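You operate a simulated robot arm through the tools that you are given. There is no shell and no other tool. Be economical: measure what you need, move in short steps, check, and stop when the job is done.

Carry out the task below with a simulated two-armed robot. There is one attempt and no reset: what you move stays moved.

Task
Raise the bench lift, set its sensor, then close and vent the air.
Fine: slide the sensor till its lamp shows with the lift up; put its lever back to DOWN.

Only the result counts: the job must be done as asked and must still hold three seconds after the hand-in. Knocking over, shifting, dropping, spilling or breaking anything else fails it.

Robot
Two 6-joint arms with two-finger parallel grippers on one trunk, on a base that drives. Base frame: it is fixed to the floor where the robot stands at the start and does not move with it; the origin is under the middle of the robot, x ahead of it, y to its left, z up. Lengths are in m, angles in rad, forces in N, time in s.
The left shoulder is at the start at [0.05, 0.17, 1.322], the right one opposite. Each reaches about 1.092 m from its shoulder. Places, roughly: back-out valve lever [0.6, 0.6, 1]; bench pressure gauge [0.9, 0.2, 1.2]; bench regulator knob [0.9, 0.3, 1.2]; bench sensor block [0.7, 0.4, 1]; bench valve knob [0.9, 0.5, 1.1]; bench vent button [0.9, 0, 1.1]; front sensor block [0.7, 0, 0.9]; ochre square pad [0.8, 0, 1]; up-down valve lever [0.6, -0.2, 1]. Payload 1.57 kg a hand.
Tool frame (each hand has its own): the origin (TCP) lies between the finger pads and is the grasp point; the fingertips stand 0.03 m ahead of it; z points along the fingers, y is the line along which they close. The gripper opens to 0.08 m. The fingers are 0.017 m wide and 0.012 m thick; the gripper's body (0.04 by 0.082 m) begins 0.08 m behind the TCP.
Orientation is that of the tool frame in the base frame, as a unit quaternion [w, x, y, z]. With the fingers straight down and closing along the base's y, the tool's x points along the base's -x, its y along +y and its z along -z.

Tools
- The arms move only by the tool nudge_tool. It takes "left_moves", "right_moves" or both (then of equal length, played together; a hand with none holds still); each is a list of rows, each an object of numbers (a shift or turn left out is 0, a gripper value left out holds the last): "ax", "ay", "az": the turn, a rotation vector about the base's x, y, z in rad; "x", "y", "z": the shift along the base's x, y, z in m; "grip": the finger opening in m, from 0 to 0.08. In form: [{"ax": .., "ay": .., "az": .., "x": .., "y": .., "z": .., "grip": ..}, ...]. A call has 1 to 8 rows; each row shifts and turns the commanded pose from where the row before left it. Each row takes 0.2 s and may step no farther than 0.05 m and 0.15 rad from the row before; otherwise, or with a gripper value out of range, the whole call is refused. A pose out of reach is approached as far as the arm can. The call stops where the force on the tool passes 90 N (or 10 N more than at its start, if that is more) or the arm is blocked; 0.2 s more then pass. Each finger travels about 0.045 m/s and halts on what it meets, pressing with about 24 N; the grip force reading is that of the motor and also rises with nothing between the fingers. The clock runs only during rows and for 0.2 s after the last one: add rows that do not move to give the fingers time. The reply holds the time, the measured pose of the TCP, the force on the tool along the base axes, the opening and the grip force, in the units named above and with some noise, with the torque about the TCP (base axes, N m) and any sound that the robot's microphone picked up, and new pictures: "views" is both (left out), scene, wrist or none (wrist: the cameras of the hands that moved).
- Cameras (640 x 400 px; columns grow to the right, rows downward): "scene" is now at [0.0339, 0.0061, 1.8879]; the picture's right is [0.09, -1.00, 0.00], its down [-0.78, -0.07, -0.63] and it looks along [0.62, 0.06, -0.78] (base axes); focal length 295 px, centre (320, 200). "left" rides on the left gripper at [0.072, 0.007, -0.122] in its tool frame; the picture's right is [-0.09, 1.00, 0.00], its down [-0.84, -0.08, -0.54] and it looks along [-0.54, -0.05, 0.84] (tool axes); focal length 238 px, centre (320, 200). "right" rides on the right gripper at [0.072, -0.007, -0.122] in its tool frame; the picture's right is [0.09, 1.00, 0.00], its down [-0.84, 0.08, -0.54] and it looks along [-0.54, 0.05, 0.84] (tool axes); focal length 238 px, centre (320, 200). There is no depth. A picture from a camera that has moved, and an enlarged one, comes with that camera's place and axes in the base frame and with its lens.
- move_column(by): slides the trunk up (or, below 0, down) by that many m; the arms and the scene camera ride with it, the base frame stays. It gives what a move gives, with no picture.
- base_move(legs): drives the robot by 1 to 6 legs, each [ahead, left, turn to the left] in m, m and rad, along the robot's own axes; the way and the turn of a leg run together, so that a leg with both is an arc; at most 1.5 m and 3.142 rad a leg. The arms and the cameras ride along, it lands a little off, and it stops where it bumps. It gives what a move gives, and a new picture of the scene camera.
- aim_head(pan, tilt): turns the head with the scene camera to pan (to the left, within 1.501 rad either way) and tilt (down, from -0.506 to 1.204), counted from straight ahead of the robot. It gives what a move gives, and a new picture of the scene camera.
- enlarge(camera, box): a new picture of the part [left, top, right, bottom] of that camera's present view, enlarged. It takes no simulated time.
- close_job(): hands the job in; it is judged then, once.

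Work in short steps. Places have to be worked out from the pictures, the camera data and where the tool is seen: move nearer, look again, correct. Check each grasp and each placing, and mend what went wrong. You have 120 turns and 260 pictures in all, those below and enlarged ones among them. Open the grippers and draw the arms clear of the work before you hand the job in, unless the task says otherwise; then end with one line.

The tools are called by a JSON object that holds its "api" and its "payload". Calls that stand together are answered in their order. nudge_tool: Moves the arms, as the interface text tells. Its arguments: {"type":"object","properties":{"left_moves":{"type":"array","items":{"type":"object","properties":{"ax":{"type":"number"},"ay":{"type":"number"},"az":{"type":"number"},"x":{"type":"number"},"y":{"type":"number"},"z":{"type":"number"},"grip":{"type":"number"}}}},"right_moves":{"type":"array","items":{"type":"object","properties":{"ax":{"type":"number"},"ay":{"type":"number"},"az":{"type":"number"},"x":{"type":"number"},"y":{"type":"number"},"z":{"type":"number"},"grip":{"type":"number"}}}},"views":{"type":"string","enum":["both","scene","wrist","none"]}},"required":[]} The other tools are called the same way: move_column (by) slides the trunk up or down; base_move (legs) drives the base; aim_head (pan, tilt) turns the head that bears the scene camera; enlarge (camera, box) takes an enlarged picture of a part of a camera's view; close_job () hands the job in.

At the start:

```text
time_s: 0.0
left_tcp_pos: [0.665, 0.3768, 1.2128]
left_orientation: [0.0, 0.0, 1.0, 0.0]
left_force: [-0.5, -0.3, 1.0]
left_wrist_torque: [-0.02, 0.0, 0.0]
left_gripper_width: 0.0799
left_grip_force: 0.1
right_tcp_pos: [0.6483, -0.2567, 1.2123]
right_orientation: [0.0, 0.0, 1.0, 0.0]
right_force: [-0.5, -0.5, 0.5]
right_wrist_torque: [0.06, -0.02, -0.02]
right_gripper_width: 0.0799
right_grip_force: 0.0
trunk travel left (down, up): [-0.937, 0.033]
robot x, y, heading: [0.001, 0.0015, 0.0]
head pan, tilt: [0.094, 0.894]
```

scene: 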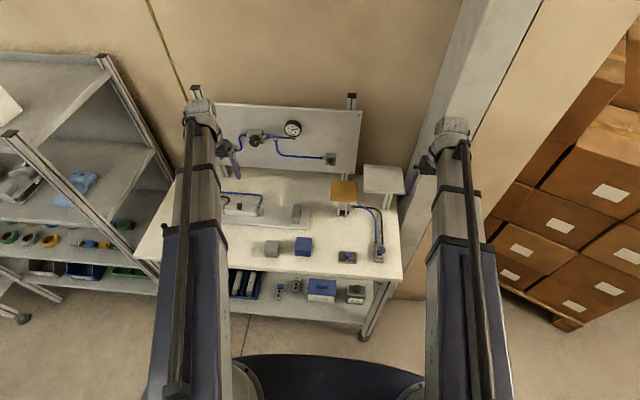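
right: 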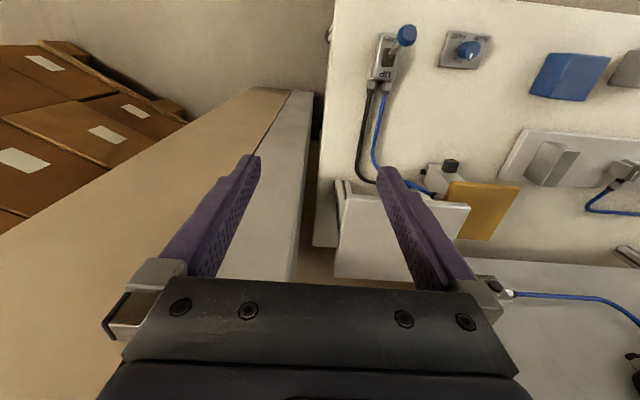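
left: 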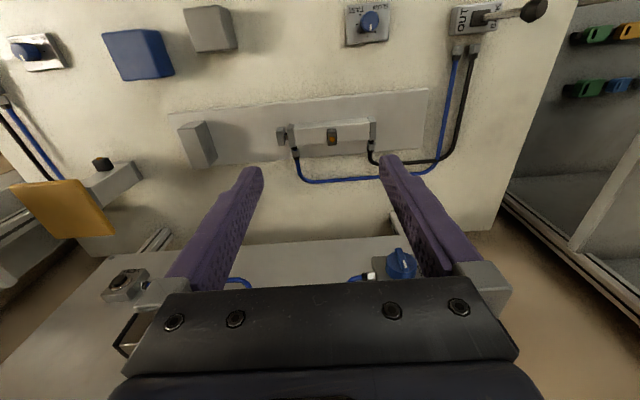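

I start with close looks at the bench from the three cameras.

{"api": "enlarge", "payload": {"camera": "scene", "box": [200, 90, 420, 290]}}

{"api": "enlarge", "payload": {"camera": "right", "box": [320, 0, 640, 220]}}

{"api": "enlarge", "payload": {"camera": "left", "box": [0, 0, 320, 300]}}

{"api": "enlarge", "payload": {"camera": "left", "box": [260, 0, 560, 200]}}

```text
2.00 times, centred on (310, 190) of scene
camera zoom: at [0.0339, 0.0061, 1.8879], right [0.09, -1.0, 0.0], down [-0.78, -0.07, -0.63], along [0.62, 0.06, -0.78], focal length 591 px, centre (340, 220)
```

zoom: 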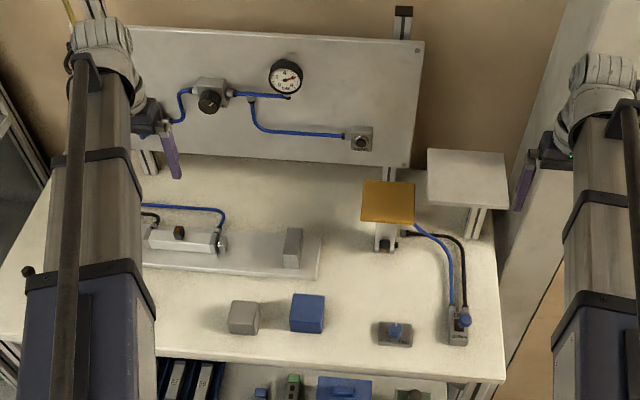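

```text
1.82 times, centred on (480, 110) of right
camera zoom: at [0.5768, -0.2636, 1.3341], right [-0.09, 1.0, 0.0], down [0.84, 0.08, 0.54], along [0.54, 0.05, -0.84], focal length 433 px, centre (29, 364)
```

zoom: 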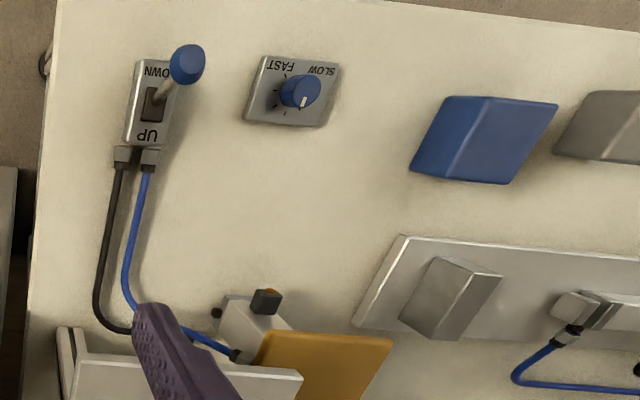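

```text
1.33 times, centred on (160, 150) of left
camera zoom: at [0.5939, 0.3833, 1.3345], right [0.09, 1.0, 0.0], down [0.84, -0.08, 0.54], along [0.54, -0.05, -0.84], focal length 318 px, centre (533, 267)
```

zoom: 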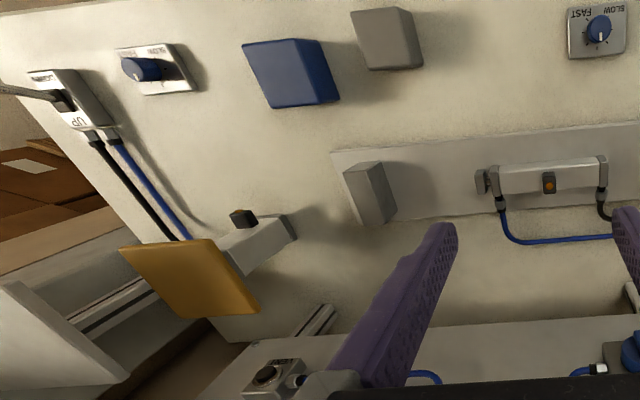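

```text
2.00 times, centred on (410, 100) of left
camera zoom: at [0.5939, 0.3833, 1.3345], right [0.09, 1.0, 0.0], down [0.84, -0.08, 0.54], along [0.54, -0.05, -0.84], focal length 477 px, centre (140, 400)
```

zoom: 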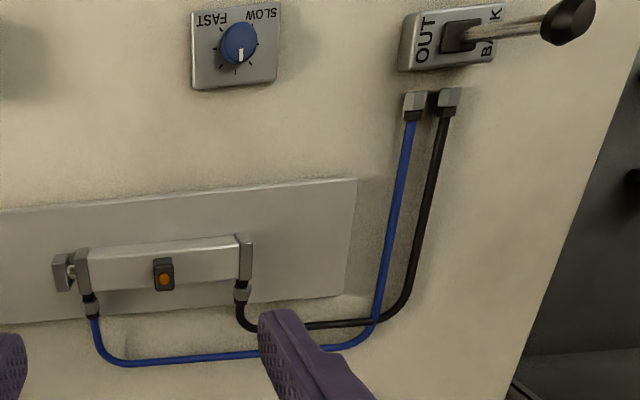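

Now smaller boxes on gauge, lift and valve.

{"api": "enlarge", "payload": {"camera": "scene", "box": [240, 110, 310, 154]}}

{"api": "enlarge", "payload": {"camera": "scene", "box": [310, 170, 400, 270]}}

{"api": "enlarge", "payload": {"camera": "left", "box": [330, 230, 430, 290]}}

{"api": "enlarge", "payload": {"camera": "right", "box": [340, 10, 500, 110]}}

```text
9.09 times, centred on (275, 132) of scene
camera zoom: at [0.0339, 0.0061, 1.8879], right [0.09, -1.0, 0.0], down [-0.78, -0.07, -0.63], along [0.62, 0.06, -0.78], focal length 2685 px, centre (729, 818)
```

zoom: 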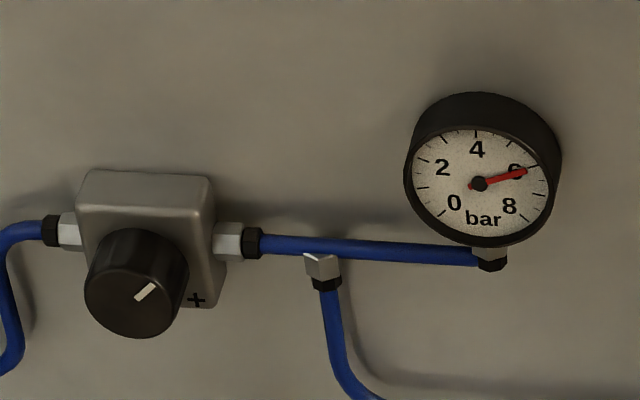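

```text
4.00 times, centred on (355, 220) of scene
camera zoom: at [0.0339, 0.0061, 1.8879], right [0.09, -1.0, 0.0], down [-0.78, -0.07, -0.63], along [0.62, 0.06, -0.78], focal length 1181 px, centre (180, 120)
```

zoom: 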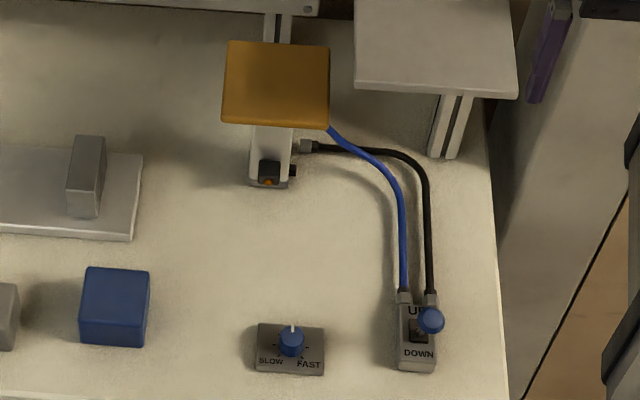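

```text
6.40 times, centred on (380, 260) of left
camera zoom: at [0.5939, 0.3833, 1.3345], right [0.09, 1.0, 0.0], down [0.84, -0.08, 0.54], along [0.54, -0.05, -0.84], focal length 1525 px, centre (-64, -184)
```

zoom: 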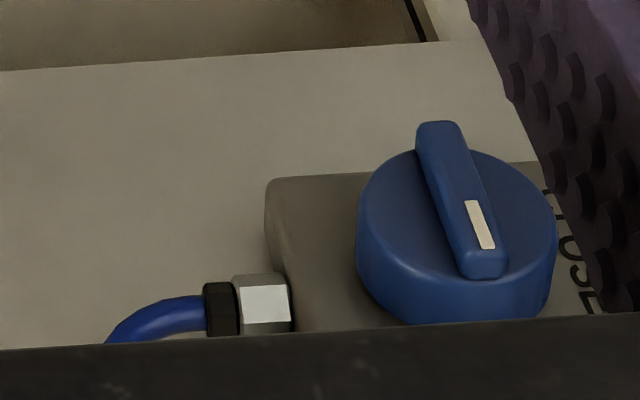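

```text
4.00 times, centred on (420, 60) of right
camera zoom: at [0.5768, -0.2636, 1.3341], right [-0.09, 1.0, 0.0], down [0.84, 0.08, 0.54], along [0.54, 0.05, -0.84], focal length 953 px, centre (-80, 760)
```

zoom: 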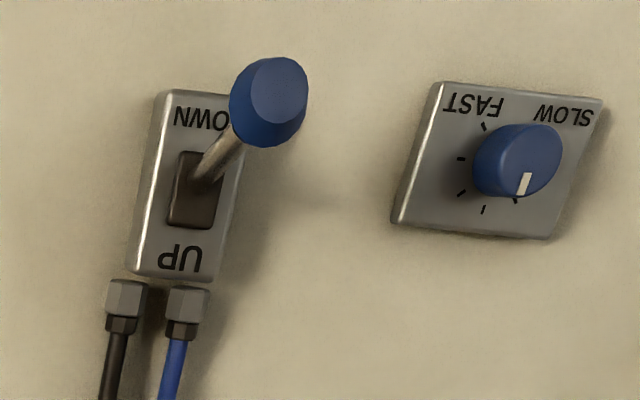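

Gauge reads 6 bar, so air is on. I triangulate the up/down lever knob at about (0.555, -0.160, 0.977), leaning to DOWN. The right hand goes, closed, behind the knob (nearer the robot).

{"api": "nudge_tool", "payload": {"right_moves": [{"x": -0.045, "y": 0.02, "grip": 0.0}, {"x": -0.045, "y": 0.015}, {"x": -0.045, "y": 0.02}, {"y": 0.042, "z": -0.02}, {"z": -0.05}, {"z": -0.05}, {}, {}]}}

```text
time_s: 1.8
left_tcp_pos: [0.6647, 0.3776, 1.212]
left_orientation: [-0.001, -0.001, 1.0, 0.0]
left_force: [-0.3, -0.5, 0.3]
left_wrist_torque: [0.0, 0.03, -0.01]
left_gripper_width: 0.0801
left_grip_force: 0.0
right_tcp_pos: [0.5108, -0.1588, 1.2121]
right_orientation: [0.0, 0.0, 1.0, 0.0]
right_force: [0.9, 0.6, -0.1]
right_wrist_torque: [0.03, 0.01, 0.0]
right_gripper_width: 0.0001
right_grip_force: 21.1
right hand out of reach, approached as far as the arm can: row 4, 5, 6
trunk travel left (down, up): [-0.937, 0.033]
robot x, y, heading: [-0.0028, -0.0004, 0.001]
head pan, tilt: [0.094, 0.894]
camera scene: at [0.0336, 0.0063, 1.8879], right [0.09, -1.0, 0.0], down [-0.78, -0.07, -0.63], along [0.62, 0.06, -0.78], focal length 295 px, centre (320, 200)
camera right: at [0.4397, -0.1667, 1.3342], right [-0.09, 1.0, 0.0], down [0.84, 0.08, 0.54], along [0.54, 0.05, -0.84], focal length 238 px, centre (320, 200)
```

scene: 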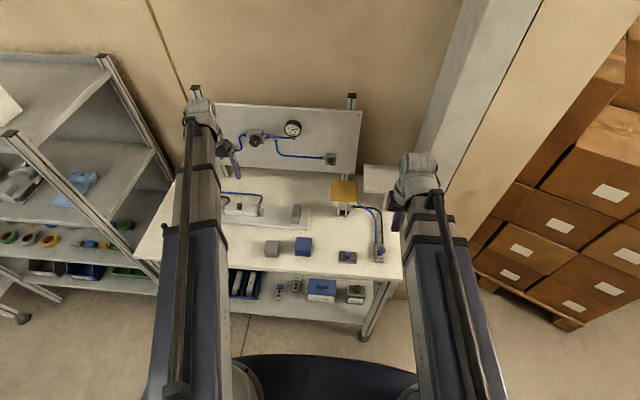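
right: 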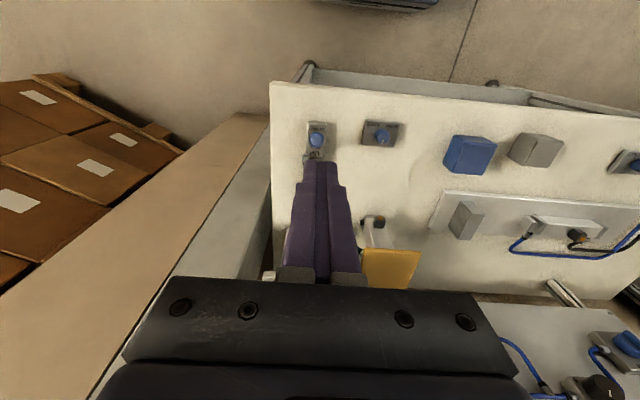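

The right arm can't go lower so close in; lowering the trunk will do it. First I raise the left hand so it stays clear.

{"api": "nudge_tool", "payload": {"left_moves": [{"z": 0.05}, {"z": 0.05}, {"z": 0.05}, {"z": 0.04}], "views": "none"}}

{"api": "move_column", "payload": {"by": -0.18}}

```text
time_s: 2.8
left_tcp_pos: [0.665, 0.3782, 1.2115]
left_orientation: [0.0, 0.0, 1.0, 0.0]
left_force: [0.5, -0.5, 0.3]
left_wrist_torque: [0.03, -0.02, 0.03]
left_gripper_width: 0.0799
left_grip_force: 0.1
left hand out of reach, approached as far as the arm can: row 1, 2, 3, 4
right_tcp_pos: [0.5114, -0.1593, 1.2115]
right_orientation: [0.0, 0.0, 1.0, 0.001]
right_force: [0.4, -0.6, -0.7]
right_wrist_torque: [-0.03, 0.0, -0.02]
right_gripper_width: 0.0
right_grip_force: 21.7
trunk travel left (down, up): [-0.937, 0.033]
robot x, y, heading: [-0.0004, -0.0018, -0.001]
head pan, tilt: [0.094, 0.894]
```

```text
time_s: 4.8
left_tcp_pos: [0.6659, 0.3779, 1.0313]
left_orientation: [0.0, 0.0, 1.0, 0.0]
left_force: [0.4, -0.6, 0.5]
left_wrist_torque: [-0.01, -0.01, -0.05]
left_gripper_width: 0.0799
left_grip_force: 0.1
right_tcp_pos: [0.5096, -0.1598, 1.0325]
right_orientation: [0.0, 0.0, 1.0, 0.0]
right_force: [-0.1, 0.3, -0.3]
right_wrist_torque: [0.01, -0.02, -0.02]
right_gripper_width: 0.0
right_grip_force: 22.1
trunk travel left (down, up): [-0.757, 0.213]
robot x, y, heading: [0.0008, -0.0032, 0.004]
head pan, tilt: [0.094, 0.894]
```

Left is at 1.031, right at 1.033 (tip ≈1.00). I test small z motion of the right hand to see what the arm allows.

{"api": "nudge_tool", "payload": {"right_moves": [{"z": -0.01}, {"z": -0.01}], "left_moves": [{"z": 0.02}, {"z": 0.02}]}}

```text
time_s: 5.4
left_tcp_pos: [0.6652, 0.3772, 1.0323]
left_orientation: [0.0, 0.0, 1.0, 0.001]
left_force: [0.1, 0.8, -0.3]
left_wrist_torque: [0.04, 0.0, -0.02]
left_gripper_width: 0.0798
left_grip_force: 0.0
left hand out of reach, approached as far as the arm can: row 1, 2
right_tcp_pos: [0.5125, -0.1587, 1.0329]
right_orientation: [0.0, 0.0, 1.0, 0.0]
right_force: [0.4, -0.4, -0.5]
right_wrist_torque: [-0.01, -0.02, 0.02]
right_gripper_width: 0.0
right_grip_force: 21.7
right hand out of reach, approached as far as the arm can: row 1, 2
trunk travel left (down, up): [-0.757, 0.213]
robot x, y, heading: [0.0008, 0.0004, 0.001]
head pan, tilt: [0.094, 0.894]
camera scene: at [0.0338, 0.0062, 1.7079], right [0.09, -1.0, 0.0], down [-0.78, -0.07, -0.63], along [0.62, 0.06, -0.78], focal length 295 px, centre (320, 200)
camera right: at [0.4399, -0.1668, 1.1541], right [-0.09, 1.0, 0.0], down [0.84, 0.08, 0.54], along [0.54, 0.05, -0.84], focal length 238 px, centre (320, 200)
camera left: at [0.5939, 0.3833, 1.1545], right [0.09, 1.0, 0.0], down [0.84, -0.08, 0.54], along [0.54, -0.05, -0.84], focal length 238 px, centre (320, 200)
```

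scene: 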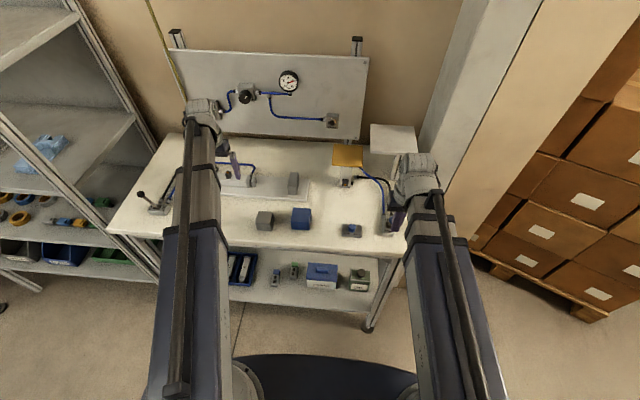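
right: 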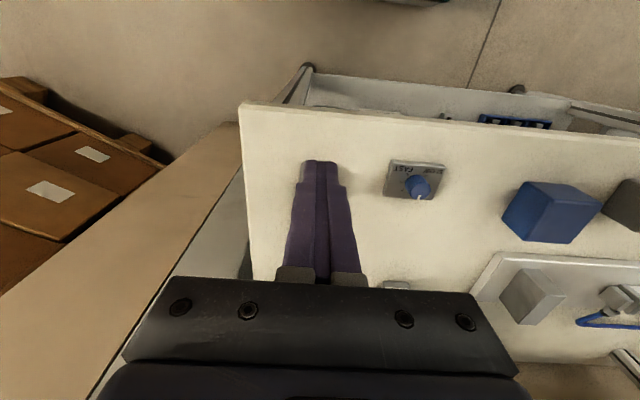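
left: 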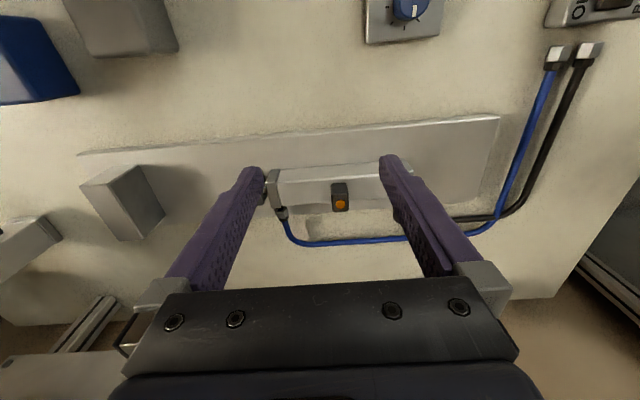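

Heights seem to be set by the trunk only (SCARA-like arm). I test tilting the left hand forward, with the matching rise of the TCP; it moves away from things.

{"api": "nudge_tool", "payload": {"left_moves": [{"ay": -0.14, "z": 0.002, "x": 0.01, "grip": 0.0}, {"ay": -0.14, "z": 0.003, "x": 0.01}, {"ay": -0.14, "z": 0.006, "x": 0.01}, {"ay": -0.14, "z": 0.008, "x": 0.01}], "views": "none"}}

```text
time_s: 6.4
left_tcp_pos: [0.7044, 0.3774, 1.0663]
left_orientation: [0.277, 0.0, 0.961, 0.0]
left_force: [-0.1, 0.8, 0.4]
left_wrist_torque: [0.01, -0.01, 0.05]
left_gripper_width: 0.0
left_grip_force: 4.7
left hand out of reach, approached as far as the arm can: row 2, 3, 4
right_tcp_pos: [0.5113, -0.1595, 1.0318]
right_orientation: [0.0, 0.0, 1.0, 0.0]
right_force: [0.2, 0.7, 0.6]
right_wrist_torque: [0.0, -0.01, -0.01]
right_gripper_width: 0.0
right_grip_force: 21.4
trunk travel left (down, up): [-0.757, 0.213]
robot x, y, heading: [-0.0009, 0.0043, -0.001]
head pan, tilt: [0.094, 0.894]
```

The tilt works: the wrist pivot is 0.222 m behind the TCP at a fixed height. I finish turning the left hand to horizontal (needed for the valve), and look.

{"api": "nudge_tool", "payload": {"left_moves": [{"ay": -0.144, "z": 0.018}, {"ay": -0.144, "z": 0.022}, {"ay": -0.144, "z": 0.025}, {"ay": -0.144, "z": 0.028}, {"ay": -0.144, "z": 0.03}, {"ay": -0.144, "z": 0.031}, {"ay": -0.146, "z": 0.032}], "views": "wrist"}}

{"api": "move_column", "payload": {"by": -0.047}}

```text
time_s: 8.0
left_tcp_pos: [0.7044, 0.3776, 1.2523]
left_orientation: [0.706, 0.001, 0.708, 0.0]
left_force: [-0.9, -0.1, -0.3]
left_wrist_torque: [-0.02, 0.0, 0.02]
left_gripper_width: 0.0
left_grip_force: 21.3
right_tcp_pos: [0.5117, -0.1594, 1.0317]
right_orientation: [0.0, 0.001, 1.0, 0.0]
right_force: [-0.6, -0.3, -0.9]
right_wrist_torque: [0.01, -0.01, 0.0]
right_gripper_width: 0.0
right_grip_force: 20.9
trunk travel left (down, up): [-0.757, 0.213]
robot x, y, heading: [0.0009, 0.0013, 0.0]
head pan, tilt: [0.094, 0.894]
camera left: at [0.583, 0.383, 1.1806], right [0.0, 1.0, 0.09], down [-0.54, -0.08, 0.84], along [0.84, -0.05, 0.54], focal length 238 px, centre (320, 200)
```

left: 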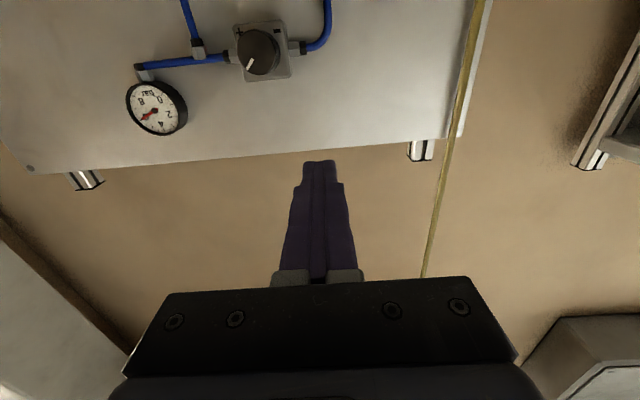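

```text
time_s: 8.9
left_tcp_pos: [0.7042, 0.3768, 1.2048]
left_orientation: [0.706, -0.001, 0.708, 0.001]
left_force: [-0.1, -0.5, 0.3]
left_wrist_torque: [-0.03, -0.04, 0.02]
left_gripper_width: 0.0
left_grip_force: 21.2
right_tcp_pos: [0.5107, -0.1602, 0.9859]
right_orientation: [0.0, 0.001, 1.0, 0.0]
right_force: [-1.0, -0.7, 0.2]
right_wrist_torque: [-0.01, -0.04, 0.02]
right_gripper_width: 0.0002
right_grip_force: 20.9
trunk travel left (down, up): [-0.71, 0.26]
robot x, y, heading: [0.0015, -0.0021, 0.003]
head pan, tilt: [0.094, 0.894]
```

Right fingertips are now behind the lever knob at knob height. I push +x.

{"api": "nudge_tool", "payload": {"right_moves": [{"x": 0.012}, {"x": 0.012}, {"x": 0.012}, {"x": 0.012}, {"x": 0.012}, {"x": 0.008}]}}

```text
time_s: 10.3
left_tcp_pos: [0.7051, 0.3768, 1.2048]
left_orientation: [0.707, 0.0, 0.708, 0.0]
left_force: [-0.2, 0.4, -0.1]
left_wrist_torque: [0.03, -0.01, 0.02]
left_gripper_width: 0.0
left_grip_force: 21.2
right_tcp_pos: [0.5787, -0.1592, 0.9848]
right_orientation: [-0.001, 0.0, 1.0, 0.0]
right_force: [0.5, -0.3, -0.6]
right_wrist_torque: [-0.02, -0.04, 0.0]
right_gripper_width: 0.0
right_grip_force: 20.9
trunk travel left (down, up): [-0.71, 0.26]
robot x, y, heading: [-0.002, -0.004, 0.002]
head pan, tilt: [0.094, 0.894]
camera scene: at [0.034, 0.0062, 1.6608], right [0.09, -1.0, 0.0], down [-0.78, -0.07, -0.63], along [0.62, 0.06, -0.78], focal length 295 px, centre (320, 200)
camera right: at [0.5078, -0.1667, 1.1071], right [-0.09, 1.0, 0.0], down [0.84, 0.08, 0.54], along [0.54, 0.05, -0.84], focal length 238 px, centre (320, 200)
```

scene: 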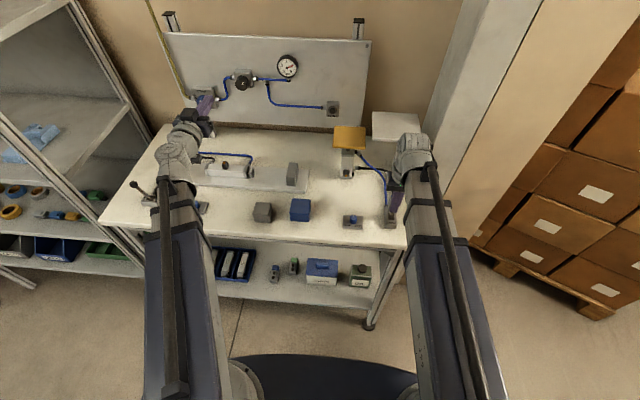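
right: 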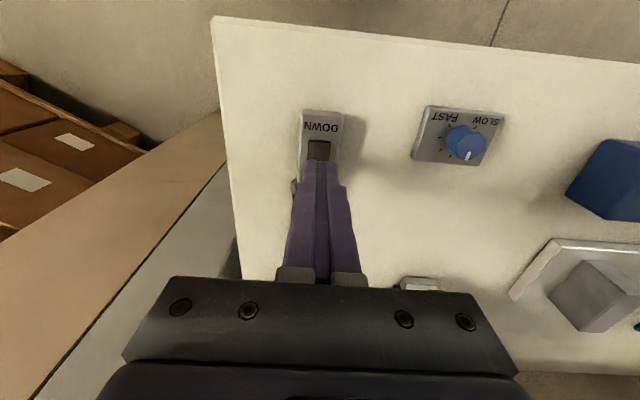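

The lever has flipped and the pad looks to be rising. I zoom in on it.

{"api": "enlarge", "payload": {"camera": "scene", "box": [320, 110, 430, 240]}}

{"api": "nudge_tool", "payload": {"right_moves": [{"x": -0.02}, {"x": -0.03}, {}, {}, {}, {}, {}, {}]}}

{"api": "enlarge", "payload": {"camera": "scene", "box": [320, 110, 430, 240]}}

```text
3.08 times, centred on (375, 175) of scene
camera zoom: at [0.034, 0.0062, 1.6608], right [0.09, -1.0, 0.0], down [-0.78, -0.07, -0.63], along [0.62, 0.06, -0.78], focal length 909 px, centre (151, 277)
```

zoom: 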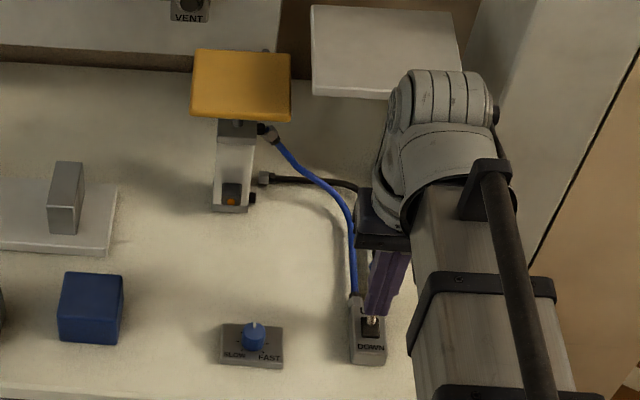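

```text
time_s: 12.1
left_tcp_pos: [0.7043, 0.3764, 1.2044]
left_orientation: [0.706, 0.0, 0.708, 0.0]
left_force: [-0.5, 0.8, -0.1]
left_wrist_torque: [0.0, 0.0, -0.05]
left_gripper_width: 0.0
left_grip_force: 21.8
right_tcp_pos: [0.5294, -0.1599, 0.984]
right_orientation: [-0.001, 0.0, 1.0, 0.0]
right_force: [0.1, 0.2, 0.2]
right_wrist_torque: [0.0, 0.0, 0.02]
right_gripper_width: 0.0
right_grip_force: 20.8
trunk travel left (down, up): [-0.71, 0.26]
robot x, y, heading: [-0.0007, 0.0032, 0.004]
head pan, tilt: [0.094, 0.894]
camera scene: at [0.0338, 0.0062, 1.6609], right [0.09, -1.0, 0.0], down [-0.78, -0.07, -0.63], along [0.62, 0.06, -0.78], focal length 295 px, centre (320, 200)
camera right: at [0.4576, -0.1671, 1.1071], right [-0.09, 1.0, 0.0], down [0.84, 0.08, 0.54], along [0.54, 0.05, -0.84], focal length 238 px, centre (320, 200)
```

scene: 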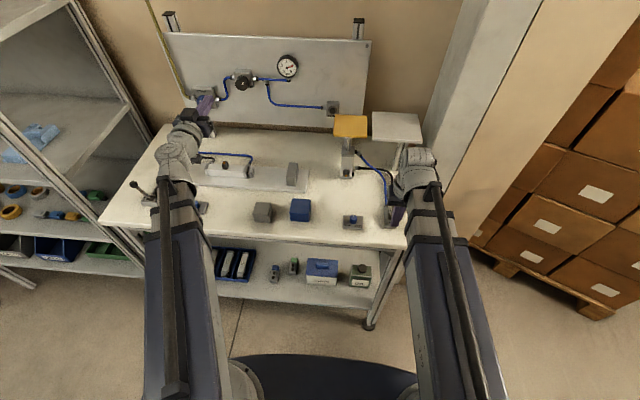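
right: 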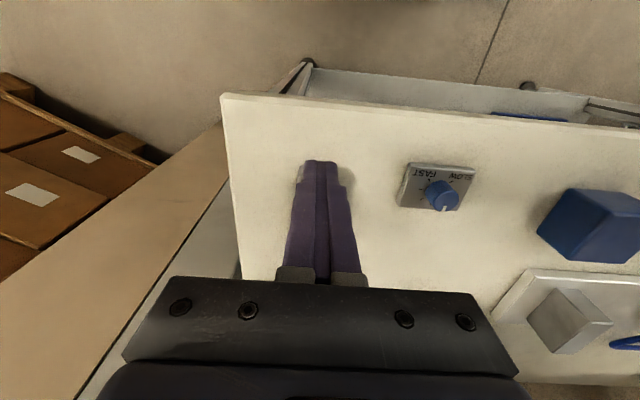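

```text
3.08 times, centred on (375, 175) of scene
camera zoom: at [0.0338, 0.0062, 1.6609], right [0.09, -1.0, 0.0], down [-0.78, -0.07, -0.63], along [0.62, 0.06, -0.78], focal length 909 px, centre (151, 277)
```

zoom: 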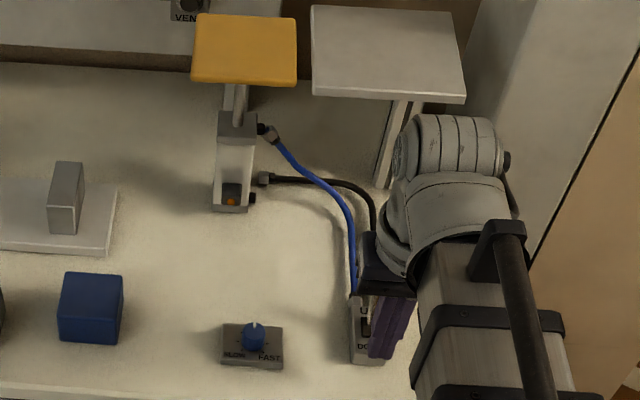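

The lift is rising. Now the right hand backs off, goes to y≈-0.012 and tilts 45° forward, so as to look at the sensor on the front of the lift cylinder.

{"api": "nudge_tool", "payload": {"right_moves": [{"x": -0.03, "y": 0.02}, {"y": 0.045}, {"y": 0.045, "grip": 0.08}, {"y": 0.038, "ay": -0.13, "z": 0.003}, {"ay": -0.13, "z": 0.006}, {"ay": -0.13, "z": 0.01}, {"ay": -0.13, "z": 0.013}, {"ay": -0.13, "z": 0.016}], "views": "none"}}

{"api": "nudge_tool", "payload": {"right_moves": [{"ay": -0.135, "z": 0.019}, {"x": 0.03}]}}

```text
time_s: 13.9
left_tcp_pos: [0.7038, 0.3778, 1.2044]
left_orientation: [0.706, 0.0, 0.708, 0.0]
left_force: [-0.2, -0.1, -0.3]
left_wrist_torque: [0.01, 0.0, 0.02]
left_gripper_width: 0.0
left_grip_force: 20.9
right_tcp_pos: [0.5485, 0.0108, 1.0298]
right_orientation: [0.319, 0.0, 0.948, 0.001]
right_force: [0.2, 0.3, -0.2]
right_wrist_torque: [0.0, 0.01, -0.01]
right_gripper_width: 0.0801
right_grip_force: 0.1
right hand out of reach, approached as far as the arm can: row 6, 7, 8
trunk travel left (down, up): [-0.71, 0.26]
robot x, y, heading: [-0.0023, 0.002, -0.001]
head pan, tilt: [0.094, 0.894]
```

```text
time_s: 14.5
left_tcp_pos: [0.7054, 0.3774, 1.2045]
left_orientation: [0.707, 0.0, 0.708, 0.0]
left_force: [0.2, 0.9, 0.3]
left_wrist_torque: [0.0, -0.02, 0.01]
left_gripper_width: 0.0
left_grip_force: 21.0
right_tcp_pos: [0.5959, 0.0206, 1.0491]
right_orientation: [0.381, 0.0, 0.925, 0.0]
right_force: [-0.6, 0.1, -0.1]
right_wrist_torque: [0.01, 0.01, -0.02]
right_gripper_width: 0.08
right_grip_force: 0.0
right hand out of reach, approached as far as the arm can: row 1
trunk travel left (down, up): [-0.71, 0.26]
robot x, y, heading: [0.0001, 0.0032, 0.001]
head pan, tilt: [0.094, 0.894]
camera scene: at [0.0347, 0.0061, 1.6608], right [0.09, -1.0, 0.0], down [-0.78, -0.07, -0.63], along [0.62, 0.06, -0.78], focal length 295 px, centre (320, 200)
camera right: at [0.4599, 0.0147, 1.0847], right [-0.07, 1.0, -0.07], down [0.21, 0.08, 0.97], along [0.98, 0.05, -0.21], focal length 238 px, centre (320, 200)
```

scene: 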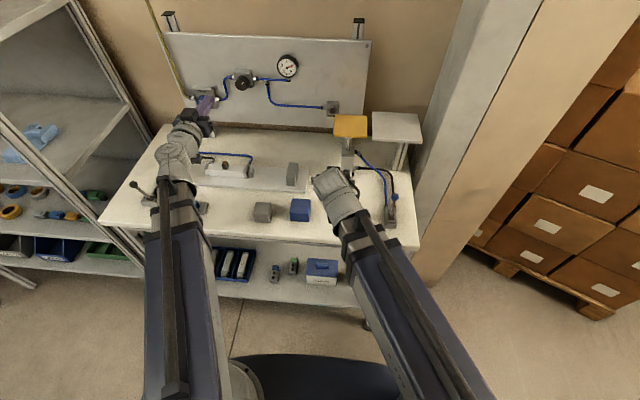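
right: 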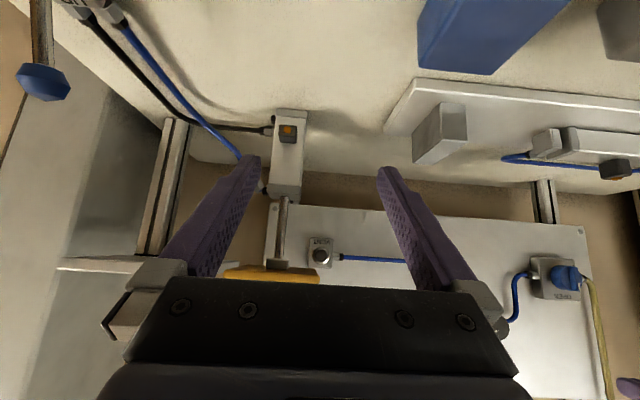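

The camera sees the sensor (image is upside down): lamp at about (0.70, -0.015, 0.96), barrel from ~0.93 to ~1.03. Zooming for details.

{"api": "enlarge", "payload": {"camera": "right", "box": [240, 90, 340, 290]}}

{"api": "enlarge", "payload": {"camera": "right", "box": [258, 100, 318, 150]}}

{"api": "enlarge", "payload": {"camera": "scene", "box": [322, 100, 392, 190]}}

```text
2.00 times, centred on (290, 190) of right
camera zoom: at [0.4599, 0.0147, 1.0847], right [-0.07, 1.0, -0.07], down [0.21, 0.08, 0.97], along [0.98, 0.05, -0.21], focal length 477 px, centre (380, 220)
```

zoom: 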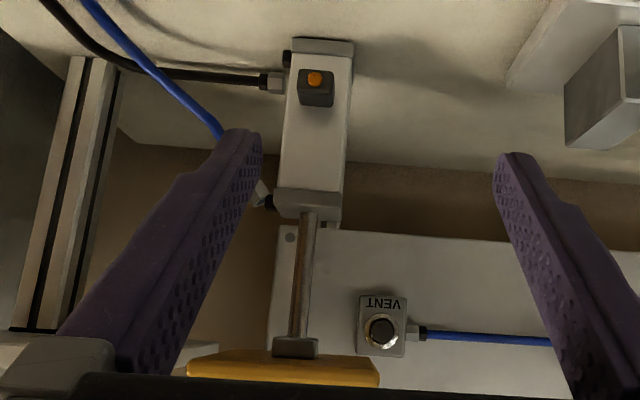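

```text
8.00 times, centred on (288, 125) of right
camera zoom: at [0.4599, 0.0147, 1.0847], right [-0.07, 1.0, -0.07], down [0.21, 0.08, 0.97], along [0.98, 0.05, -0.21], focal length 1907 px, centre (576, 800)
```

zoom: 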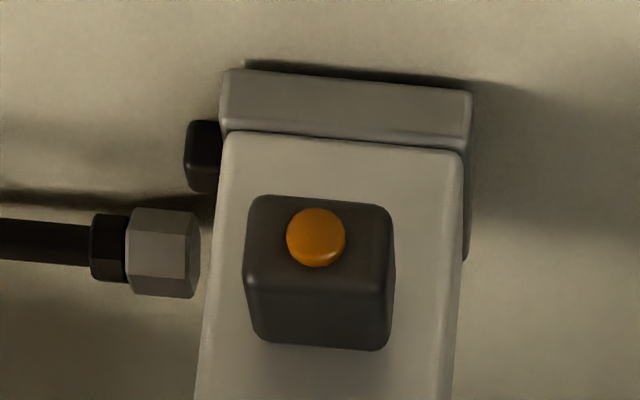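

```text
4.44 times, centred on (357, 145) of scene
camera zoom: at [0.0347, 0.0061, 1.6608], right [0.09, -1.0, 0.0], down [-0.78, -0.07, -0.63], along [0.62, 0.06, -0.78], focal length 1313 px, centre (156, 444)
```

zoom: 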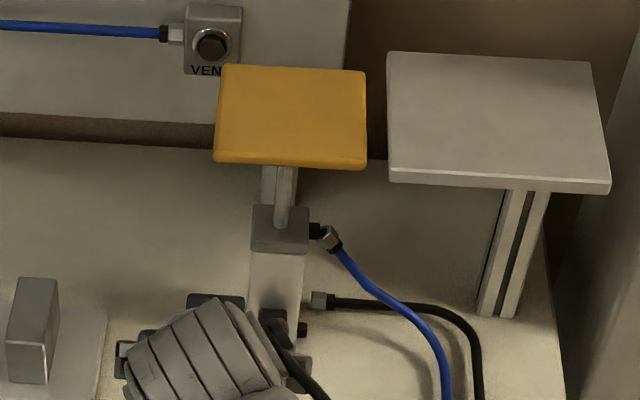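

Sensor block is ~0.02 wide, centred near (0.70, -0.013, 0.96), barrel face x≈0.71. I align y, narrow the fingers, go forward short of it, then lower the trunk.

{"api": "nudge_tool", "payload": {"right_moves": [{"y": -0.034, "grip": 0.05}, {"x": 0.03}, {"x": 0.024}, {}], "views": "none"}}

{"api": "move_column", "payload": {"by": -0.072}}

{"api": "enlarge", "payload": {"camera": "right", "box": [160, 60, 480, 260]}}

{"api": "enlarge", "payload": {"camera": "scene", "box": [220, 20, 460, 220]}}

```text
time_s: 15.5
left_tcp_pos: [0.7041, 0.3773, 1.2054]
left_orientation: [0.707, 0.0, 0.708, 0.0]
left_force: [0.1, 0.2, 0.5]
left_wrist_torque: [-0.01, -0.01, -0.02]
left_gripper_width: 0.0
left_grip_force: 21.2
right_tcp_pos: [0.6502, -0.0124, 1.049]
right_orientation: [0.382, 0.0, 0.924, 0.0]
right_force: [-0.4, -0.1, 0.3]
right_wrist_torque: [-0.02, 0.0, 0.02]
right_gripper_width: 0.0502
right_grip_force: 0.1
trunk travel left (down, up): [-0.71, 0.26]
robot x, y, heading: [-0.0013, -0.0019, -0.0]
head pan, tilt: [0.094, 0.894]
```

```text
time_s: 16.6
left_tcp_pos: [0.7054, 0.3761, 1.1334]
left_orientation: [0.706, -0.001, 0.708, 0.001]
left_force: [-0.9, 0.9, -0.6]
left_wrist_torque: [0.03, -0.01, 0.02]
left_gripper_width: 0.0
left_grip_force: 21.1
right_tcp_pos: [0.6497, -0.0135, 0.977]
right_orientation: [0.381, 0.0, 0.924, 0.0]
right_force: [0.1, -0.9, -0.7]
right_wrist_torque: [-0.03, 0.0, 0.01]
right_gripper_width: 0.0503
right_grip_force: 0.0
trunk travel left (down, up): [-0.638, 0.332]
robot x, y, heading: [0.0007, 0.0005, -0.001]
head pan, tilt: [0.094, 0.894]
```

```text
2.00 times, centred on (320, 160) of right
camera zoom: at [0.5131, -0.0202, 1.0131], right [-0.07, 1.0, -0.07], down [0.21, 0.08, 0.97], along [0.98, 0.05, -0.21], focal length 477 px, centre (320, 280)
```

zoom: 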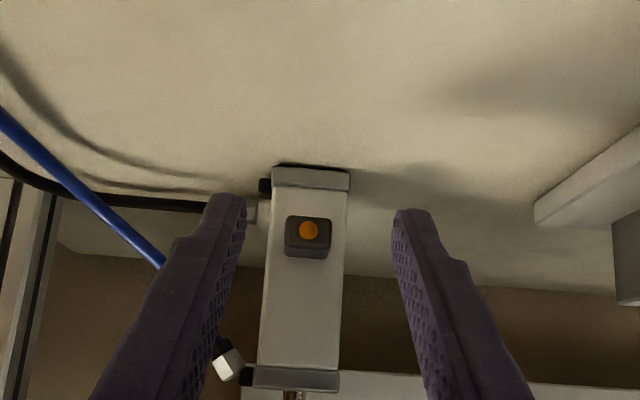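

```text
2.00 times, centred on (340, 120) of scene
camera zoom: at [0.0337, 0.0061, 1.5889], right [0.09, -1.0, 0.0], down [-0.78, -0.07, -0.63], along [0.62, 0.06, -0.78], focal length 591 px, centre (280, 360)
```

zoom: 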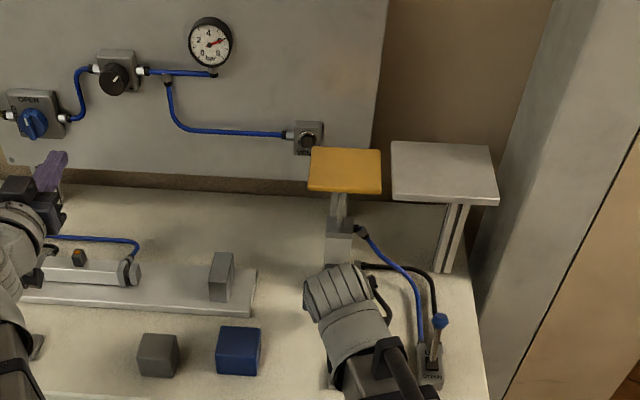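

Fingers straddle the sensor's line of sight; sensor slightly to -y. I approach 0.03 with a -0.003 correction in y.

{"api": "nudge_tool", "payload": {"right_moves": [{"x": 0.015, "y": -0.003, "grip": 0.04}, {"x": 0.015}], "views": "none"}}

{"api": "enlarge", "payload": {"camera": "right", "box": [220, 80, 420, 230]}}

```text
time_s: 17.2
left_tcp_pos: [0.7043, 0.3768, 1.1335]
left_orientation: [0.706, 0.0, 0.708, 0.0]
left_force: [0.0, 0.3, 0.2]
left_wrist_torque: [0.02, 0.01, 0.0]
left_gripper_width: 0.0
left_grip_force: 21.2
right_tcp_pos: [0.6806, -0.0162, 0.9775]
right_orientation: [0.382, 0.0, 0.924, 0.0]
right_force: [-0.4, -0.8, 0.9]
right_wrist_torque: [-0.01, 0.03, 0.0]
right_gripper_width: 0.0402
right_grip_force: 0.1
trunk travel left (down, up): [-0.638, 0.332]
robot x, y, heading: [0.0001, 0.002, 0.002]
head pan, tilt: [0.094, 0.894]
```

```text
2.67 times, centred on (320, 155) of right
camera zoom: at [0.544, -0.0232, 1.0129], right [-0.07, 1.0, -0.06], down [0.21, 0.08, 0.97], along [0.98, 0.05, -0.21], focal length 636 px, centre (320, 320)
```

zoom: 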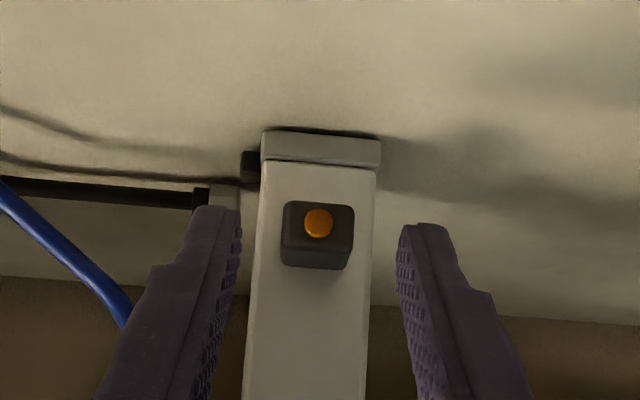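

Lamp is at about (0.72, -0.017, 0.946). I move forward 0.027, lower 0.006, and look before closing.

{"api": "nudge_tool", "payload": {"right_moves": [{"x": 0.014}, {"x": 0.013}], "views": "none"}}

{"api": "move_column", "payload": {"by": -0.006}}

{"api": "enlarge", "payload": {"camera": "right", "box": [220, 80, 420, 230]}}

```text
time_s: 17.8
left_tcp_pos: [0.7046, 0.377, 1.1324]
left_orientation: [0.706, 0.0, 0.708, 0.0]
left_force: [-0.4, -0.2, 0.3]
left_wrist_torque: [0.03, 0.01, 0.0]
left_gripper_width: 0.0
left_grip_force: 22.0
right_tcp_pos: [0.7069, -0.0158, 0.9775]
right_orientation: [0.382, 0.0, 0.924, 0.0]
right_force: [0.0, -0.3, -0.7]
right_wrist_torque: [0.04, 0.01, -0.01]
right_gripper_width: 0.04
right_grip_force: 0.0
trunk travel left (down, up): [-0.638, 0.332]
robot x, y, heading: [0.0013, 0.001, -0.001]
head pan, tilt: [0.094, 0.894]
```

```text
time_s: 18.3
left_tcp_pos: [0.7042, 0.3767, 1.1266]
left_orientation: [0.707, 0.001, 0.707, -0.001]
left_force: [0.5, -0.1, 0.7]
left_wrist_torque: [-0.02, 0.03, -0.01]
left_gripper_width: 0.0
left_grip_force: 20.9
right_tcp_pos: [0.7062, -0.0161, 0.9715]
right_orientation: [0.382, 0.0, 0.924, 0.0]
right_force: [-0.2, -0.2, -0.3]
right_wrist_torque: [0.0, -0.03, -0.02]
right_gripper_width: 0.0401
right_grip_force: 0.1
trunk travel left (down, up): [-0.632, 0.338]
robot x, y, heading: [0.0004, -0.0033, -0.0]
head pan, tilt: [0.094, 0.894]
```

```text
2.67 times, centred on (320, 155) of right
camera zoom: at [0.5703, -0.0232, 1.007], right [-0.07, 1.0, -0.07], down [0.21, 0.08, 0.97], along [0.98, 0.05, -0.21], focal length 636 px, centre (320, 320)
```

zoom: 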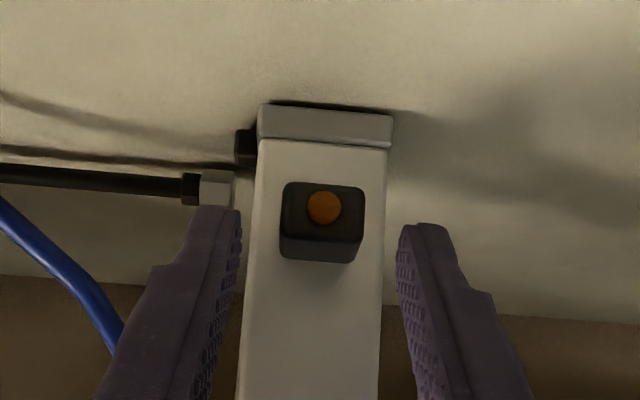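

Aligned; I close on the sensor.

{"api": "nudge_tool", "payload": {"right_moves": [{"grip": 0.03}, {"grip": 0.0}, {}, {}], "views": "none"}}

{"api": "enlarge", "payload": {"camera": "right", "box": [220, 80, 420, 230]}}

```text
time_s: 19.3
left_tcp_pos: [0.7044, 0.3768, 1.1266]
left_orientation: [0.707, 0.0, 0.707, 0.0]
left_force: [0.2, 1.3, 0.1]
left_wrist_torque: [0.01, -0.01, 0.04]
left_gripper_width: 0.0
left_grip_force: 21.2
right_tcp_pos: [0.7076, -0.0159, 0.9713]
right_orientation: [0.382, 0.0, 0.924, 0.0]
right_force: [1.3, 1.5, -0.1]
right_wrist_torque: [0.05, 0.0, 0.06]
right_gripper_width: 0.0213
right_grip_force: 35.0
trunk travel left (down, up): [-0.632, 0.338]
robot x, y, heading: [0.0034, 0.0004, 0.002]
head pan, tilt: [0.094, 0.894]
```

```text
2.67 times, centred on (320, 155) of right
camera zoom: at [0.5704, -0.023, 1.007], right [-0.07, 1.0, -0.07], down [0.21, 0.08, 0.97], along [0.98, 0.05, -0.21], focal length 636 px, centre (320, 320)
```

zoom: 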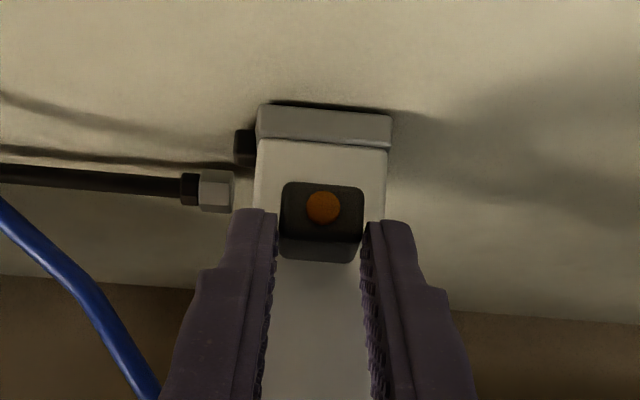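

Gripped (0.0213 m). I slide it up with the trunk, in steps.

{"api": "move_column", "payload": {"by": 0.02}}

{"api": "enlarge", "payload": {"camera": "right", "box": [220, 80, 420, 230]}}

```text
time_s: 20.0
left_tcp_pos: [0.7042, 0.3776, 1.1472]
left_orientation: [0.707, 0.0, 0.707, 0.0]
left_force: [0.6, 0.4, 0.7]
left_wrist_torque: [0.01, 0.02, 0.02]
left_gripper_width: 0.0001
left_grip_force: 21.2
right_tcp_pos: [0.7069, -0.0156, 0.9915]
right_orientation: [0.382, 0.001, 0.924, -0.001]
right_force: [-0.1, 1.4, 1.0]
right_wrist_torque: [0.03, 0.16, 0.02]
right_gripper_width: 0.0212
right_grip_force: 34.6
trunk travel left (down, up): [-0.652, 0.318]
robot x, y, heading: [0.0014, -0.0007, -0.005]
head pan, tilt: [0.094, 0.894]
```

```text
2.67 times, centred on (320, 155) of right
camera zoom: at [0.5704, -0.0229, 1.027], right [-0.07, 1.0, -0.07], down [0.21, 0.08, 0.97], along [0.98, 0.05, -0.21], focal length 636 px, centre (320, 320)
```

zoom: 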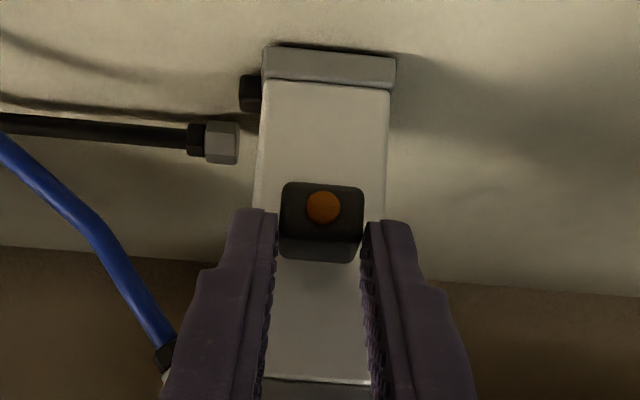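

Sensor slides with the hand, lamp not lit yet. On in smaller steps.

{"api": "move_column", "payload": {"by": 0.012}}

{"api": "enlarge", "payload": {"camera": "right", "box": [220, 80, 420, 230]}}

```text
time_s: 20.6
left_tcp_pos: [0.7045, 0.3772, 1.1589]
left_orientation: [0.707, 0.0, 0.707, 0.0]
left_force: [-0.1, 0.1, 0.9]
left_wrist_torque: [0.02, 0.01, -0.02]
left_gripper_width: 0.0001
left_grip_force: 21.5
right_tcp_pos: [0.7066, -0.0146, 1.0037]
right_orientation: [0.382, 0.0, 0.924, -0.001]
right_force: [0.0, 2.8, 1.6]
right_wrist_torque: [0.03, 0.14, 0.01]
right_gripper_width: 0.021
right_grip_force: 34.6
trunk travel left (down, up): [-0.664, 0.306]
robot x, y, heading: [0.0018, -0.003, 0.002]
head pan, tilt: [0.094, 0.894]
```

```text
2.67 times, centred on (320, 155) of right
camera zoom: at [0.5704, -0.0229, 1.0391], right [-0.07, 1.0, -0.07], down [0.21, 0.08, 0.97], along [0.98, 0.05, -0.21], focal length 636 px, centre (320, 320)
```

zoom: 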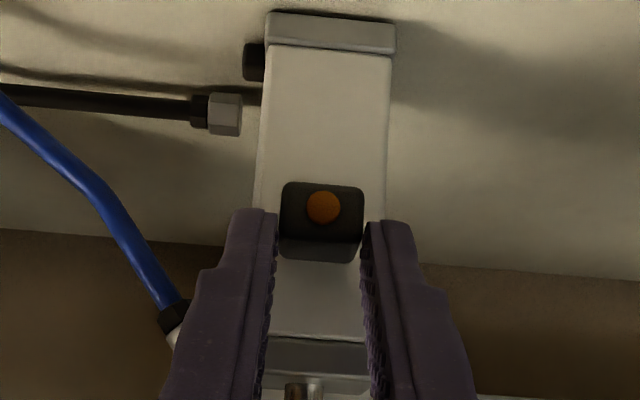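

Still dark; on by 0.007.

{"api": "move_column", "payload": {"by": 0.007}}

{"api": "enlarge", "payload": {"camera": "right", "box": [220, 80, 420, 230]}}

```text
time_s: 21.2
left_tcp_pos: [0.7049, 0.3763, 1.1656]
left_orientation: [0.706, 0.0, 0.708, 0.0]
left_force: [-0.3, 0.5, -0.8]
left_wrist_torque: [-0.01, -0.02, 0.0]
left_gripper_width: 0.0
left_grip_force: 21.6
right_tcp_pos: [0.7066, -0.0157, 1.0102]
right_orientation: [0.382, 0.0, 0.924, 0.0]
right_force: [-0.2, 2.1, -0.3]
right_wrist_torque: [0.0, 0.09, 0.04]
right_gripper_width: 0.0209
right_grip_force: 34.1
trunk travel left (down, up): [-0.671, 0.299]
robot x, y, heading: [0.0012, -0.0008, -0.002]
head pan, tilt: [0.094, 0.894]
```

```text
2.67 times, centred on (320, 155) of right
camera zoom: at [0.5704, -0.0229, 1.046], right [-0.07, 1.0, -0.07], down [0.21, 0.08, 0.97], along [0.98, 0.05, -0.21], focal length 636 px, centre (320, 320)
```

zoom: 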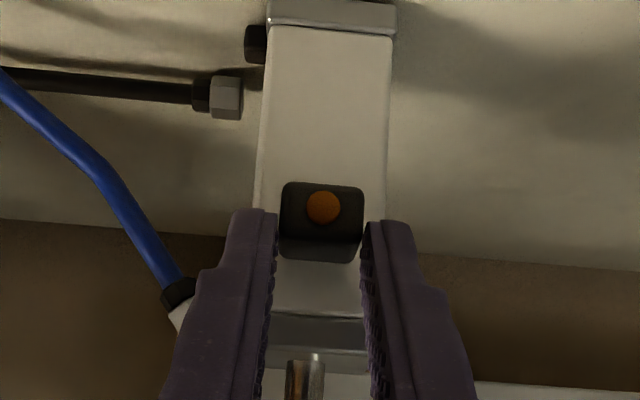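

{"api": "move_column", "payload": {"by": 0.004}}

{"api": "enlarge", "payload": {"camera": "right", "box": [220, 80, 420, 230]}}

```text
time_s: 21.7
left_tcp_pos: [0.7043, 0.3769, 1.1704]
left_orientation: [0.707, 0.0, 0.707, 0.0]
left_force: [-0.2, -0.1, 0.3]
left_wrist_torque: [-0.01, 0.03, -0.01]
left_gripper_width: 0.0002
left_grip_force: 21.4
right_tcp_pos: [0.7068, -0.0161, 1.0143]
right_orientation: [0.382, 0.0, 0.924, 0.0]
right_force: [-0.8, 2.9, -0.7]
right_wrist_torque: [0.03, 0.08, 0.01]
right_gripper_width: 0.0208
right_grip_force: 34.5
trunk travel left (down, up): [-0.675, 0.295]
robot x, y, heading: [0.0012, -0.0001, 0.001]
head pan, tilt: [0.094, 0.894]
```

```text
2.67 times, centred on (320, 155) of right
camera zoom: at [0.5704, -0.0229, 1.05], right [-0.07, 1.0, -0.07], down [0.21, 0.08, 0.97], along [0.98, 0.05, -0.21], focal length 636 px, centre (320, 320)
```

zoom: 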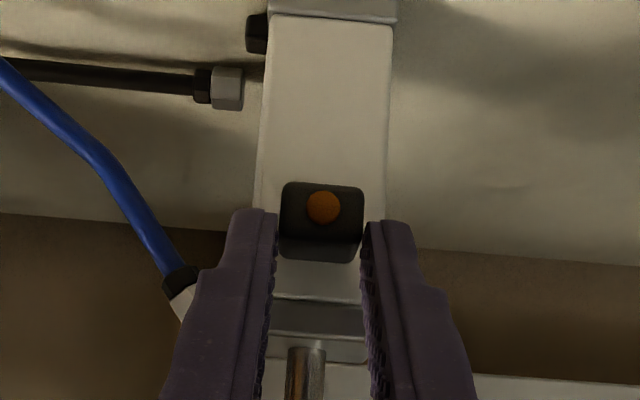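

{"api": "move_column", "payload": {"by": 0.004}}

{"api": "enlarge", "payload": {"camera": "right", "box": [220, 80, 420, 230]}}

```text
time_s: 22.2
left_tcp_pos: [0.704, 0.3763, 1.1741]
left_orientation: [0.707, 0.0, 0.708, 0.0]
left_force: [0.2, -0.6, 0.0]
left_wrist_torque: [-0.04, -0.02, 0.0]
left_gripper_width: 0.0
left_grip_force: 21.5
right_tcp_pos: [0.706, -0.0153, 1.0182]
right_orientation: [0.382, 0.0, 0.924, 0.0]
right_force: [0.1, 1.8, 0.8]
right_wrist_torque: [0.04, 0.14, 0.03]
right_gripper_width: 0.0212
right_grip_force: 34.6
trunk travel left (down, up): [-0.679, 0.291]
robot x, y, heading: [-0.001, 0.0005, 0.005]
head pan, tilt: [0.094, 0.894]
```

```text
2.67 times, centred on (320, 155) of right
camera zoom: at [0.5704, -0.0229, 1.054], right [-0.07, 1.0, -0.07], down [0.21, 0.08, 0.97], along [0.98, 0.05, -0.21], focal length 636 px, centre (320, 320)
```

zoom: 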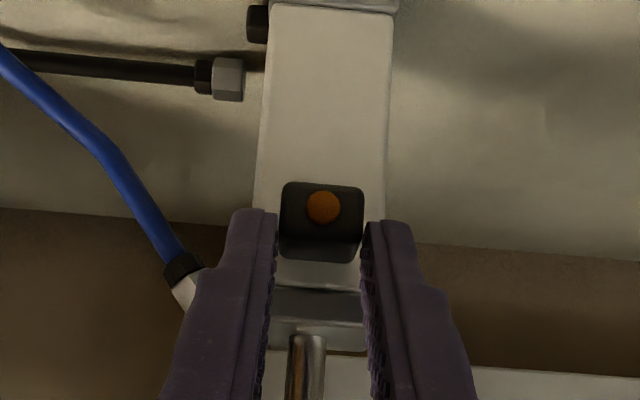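

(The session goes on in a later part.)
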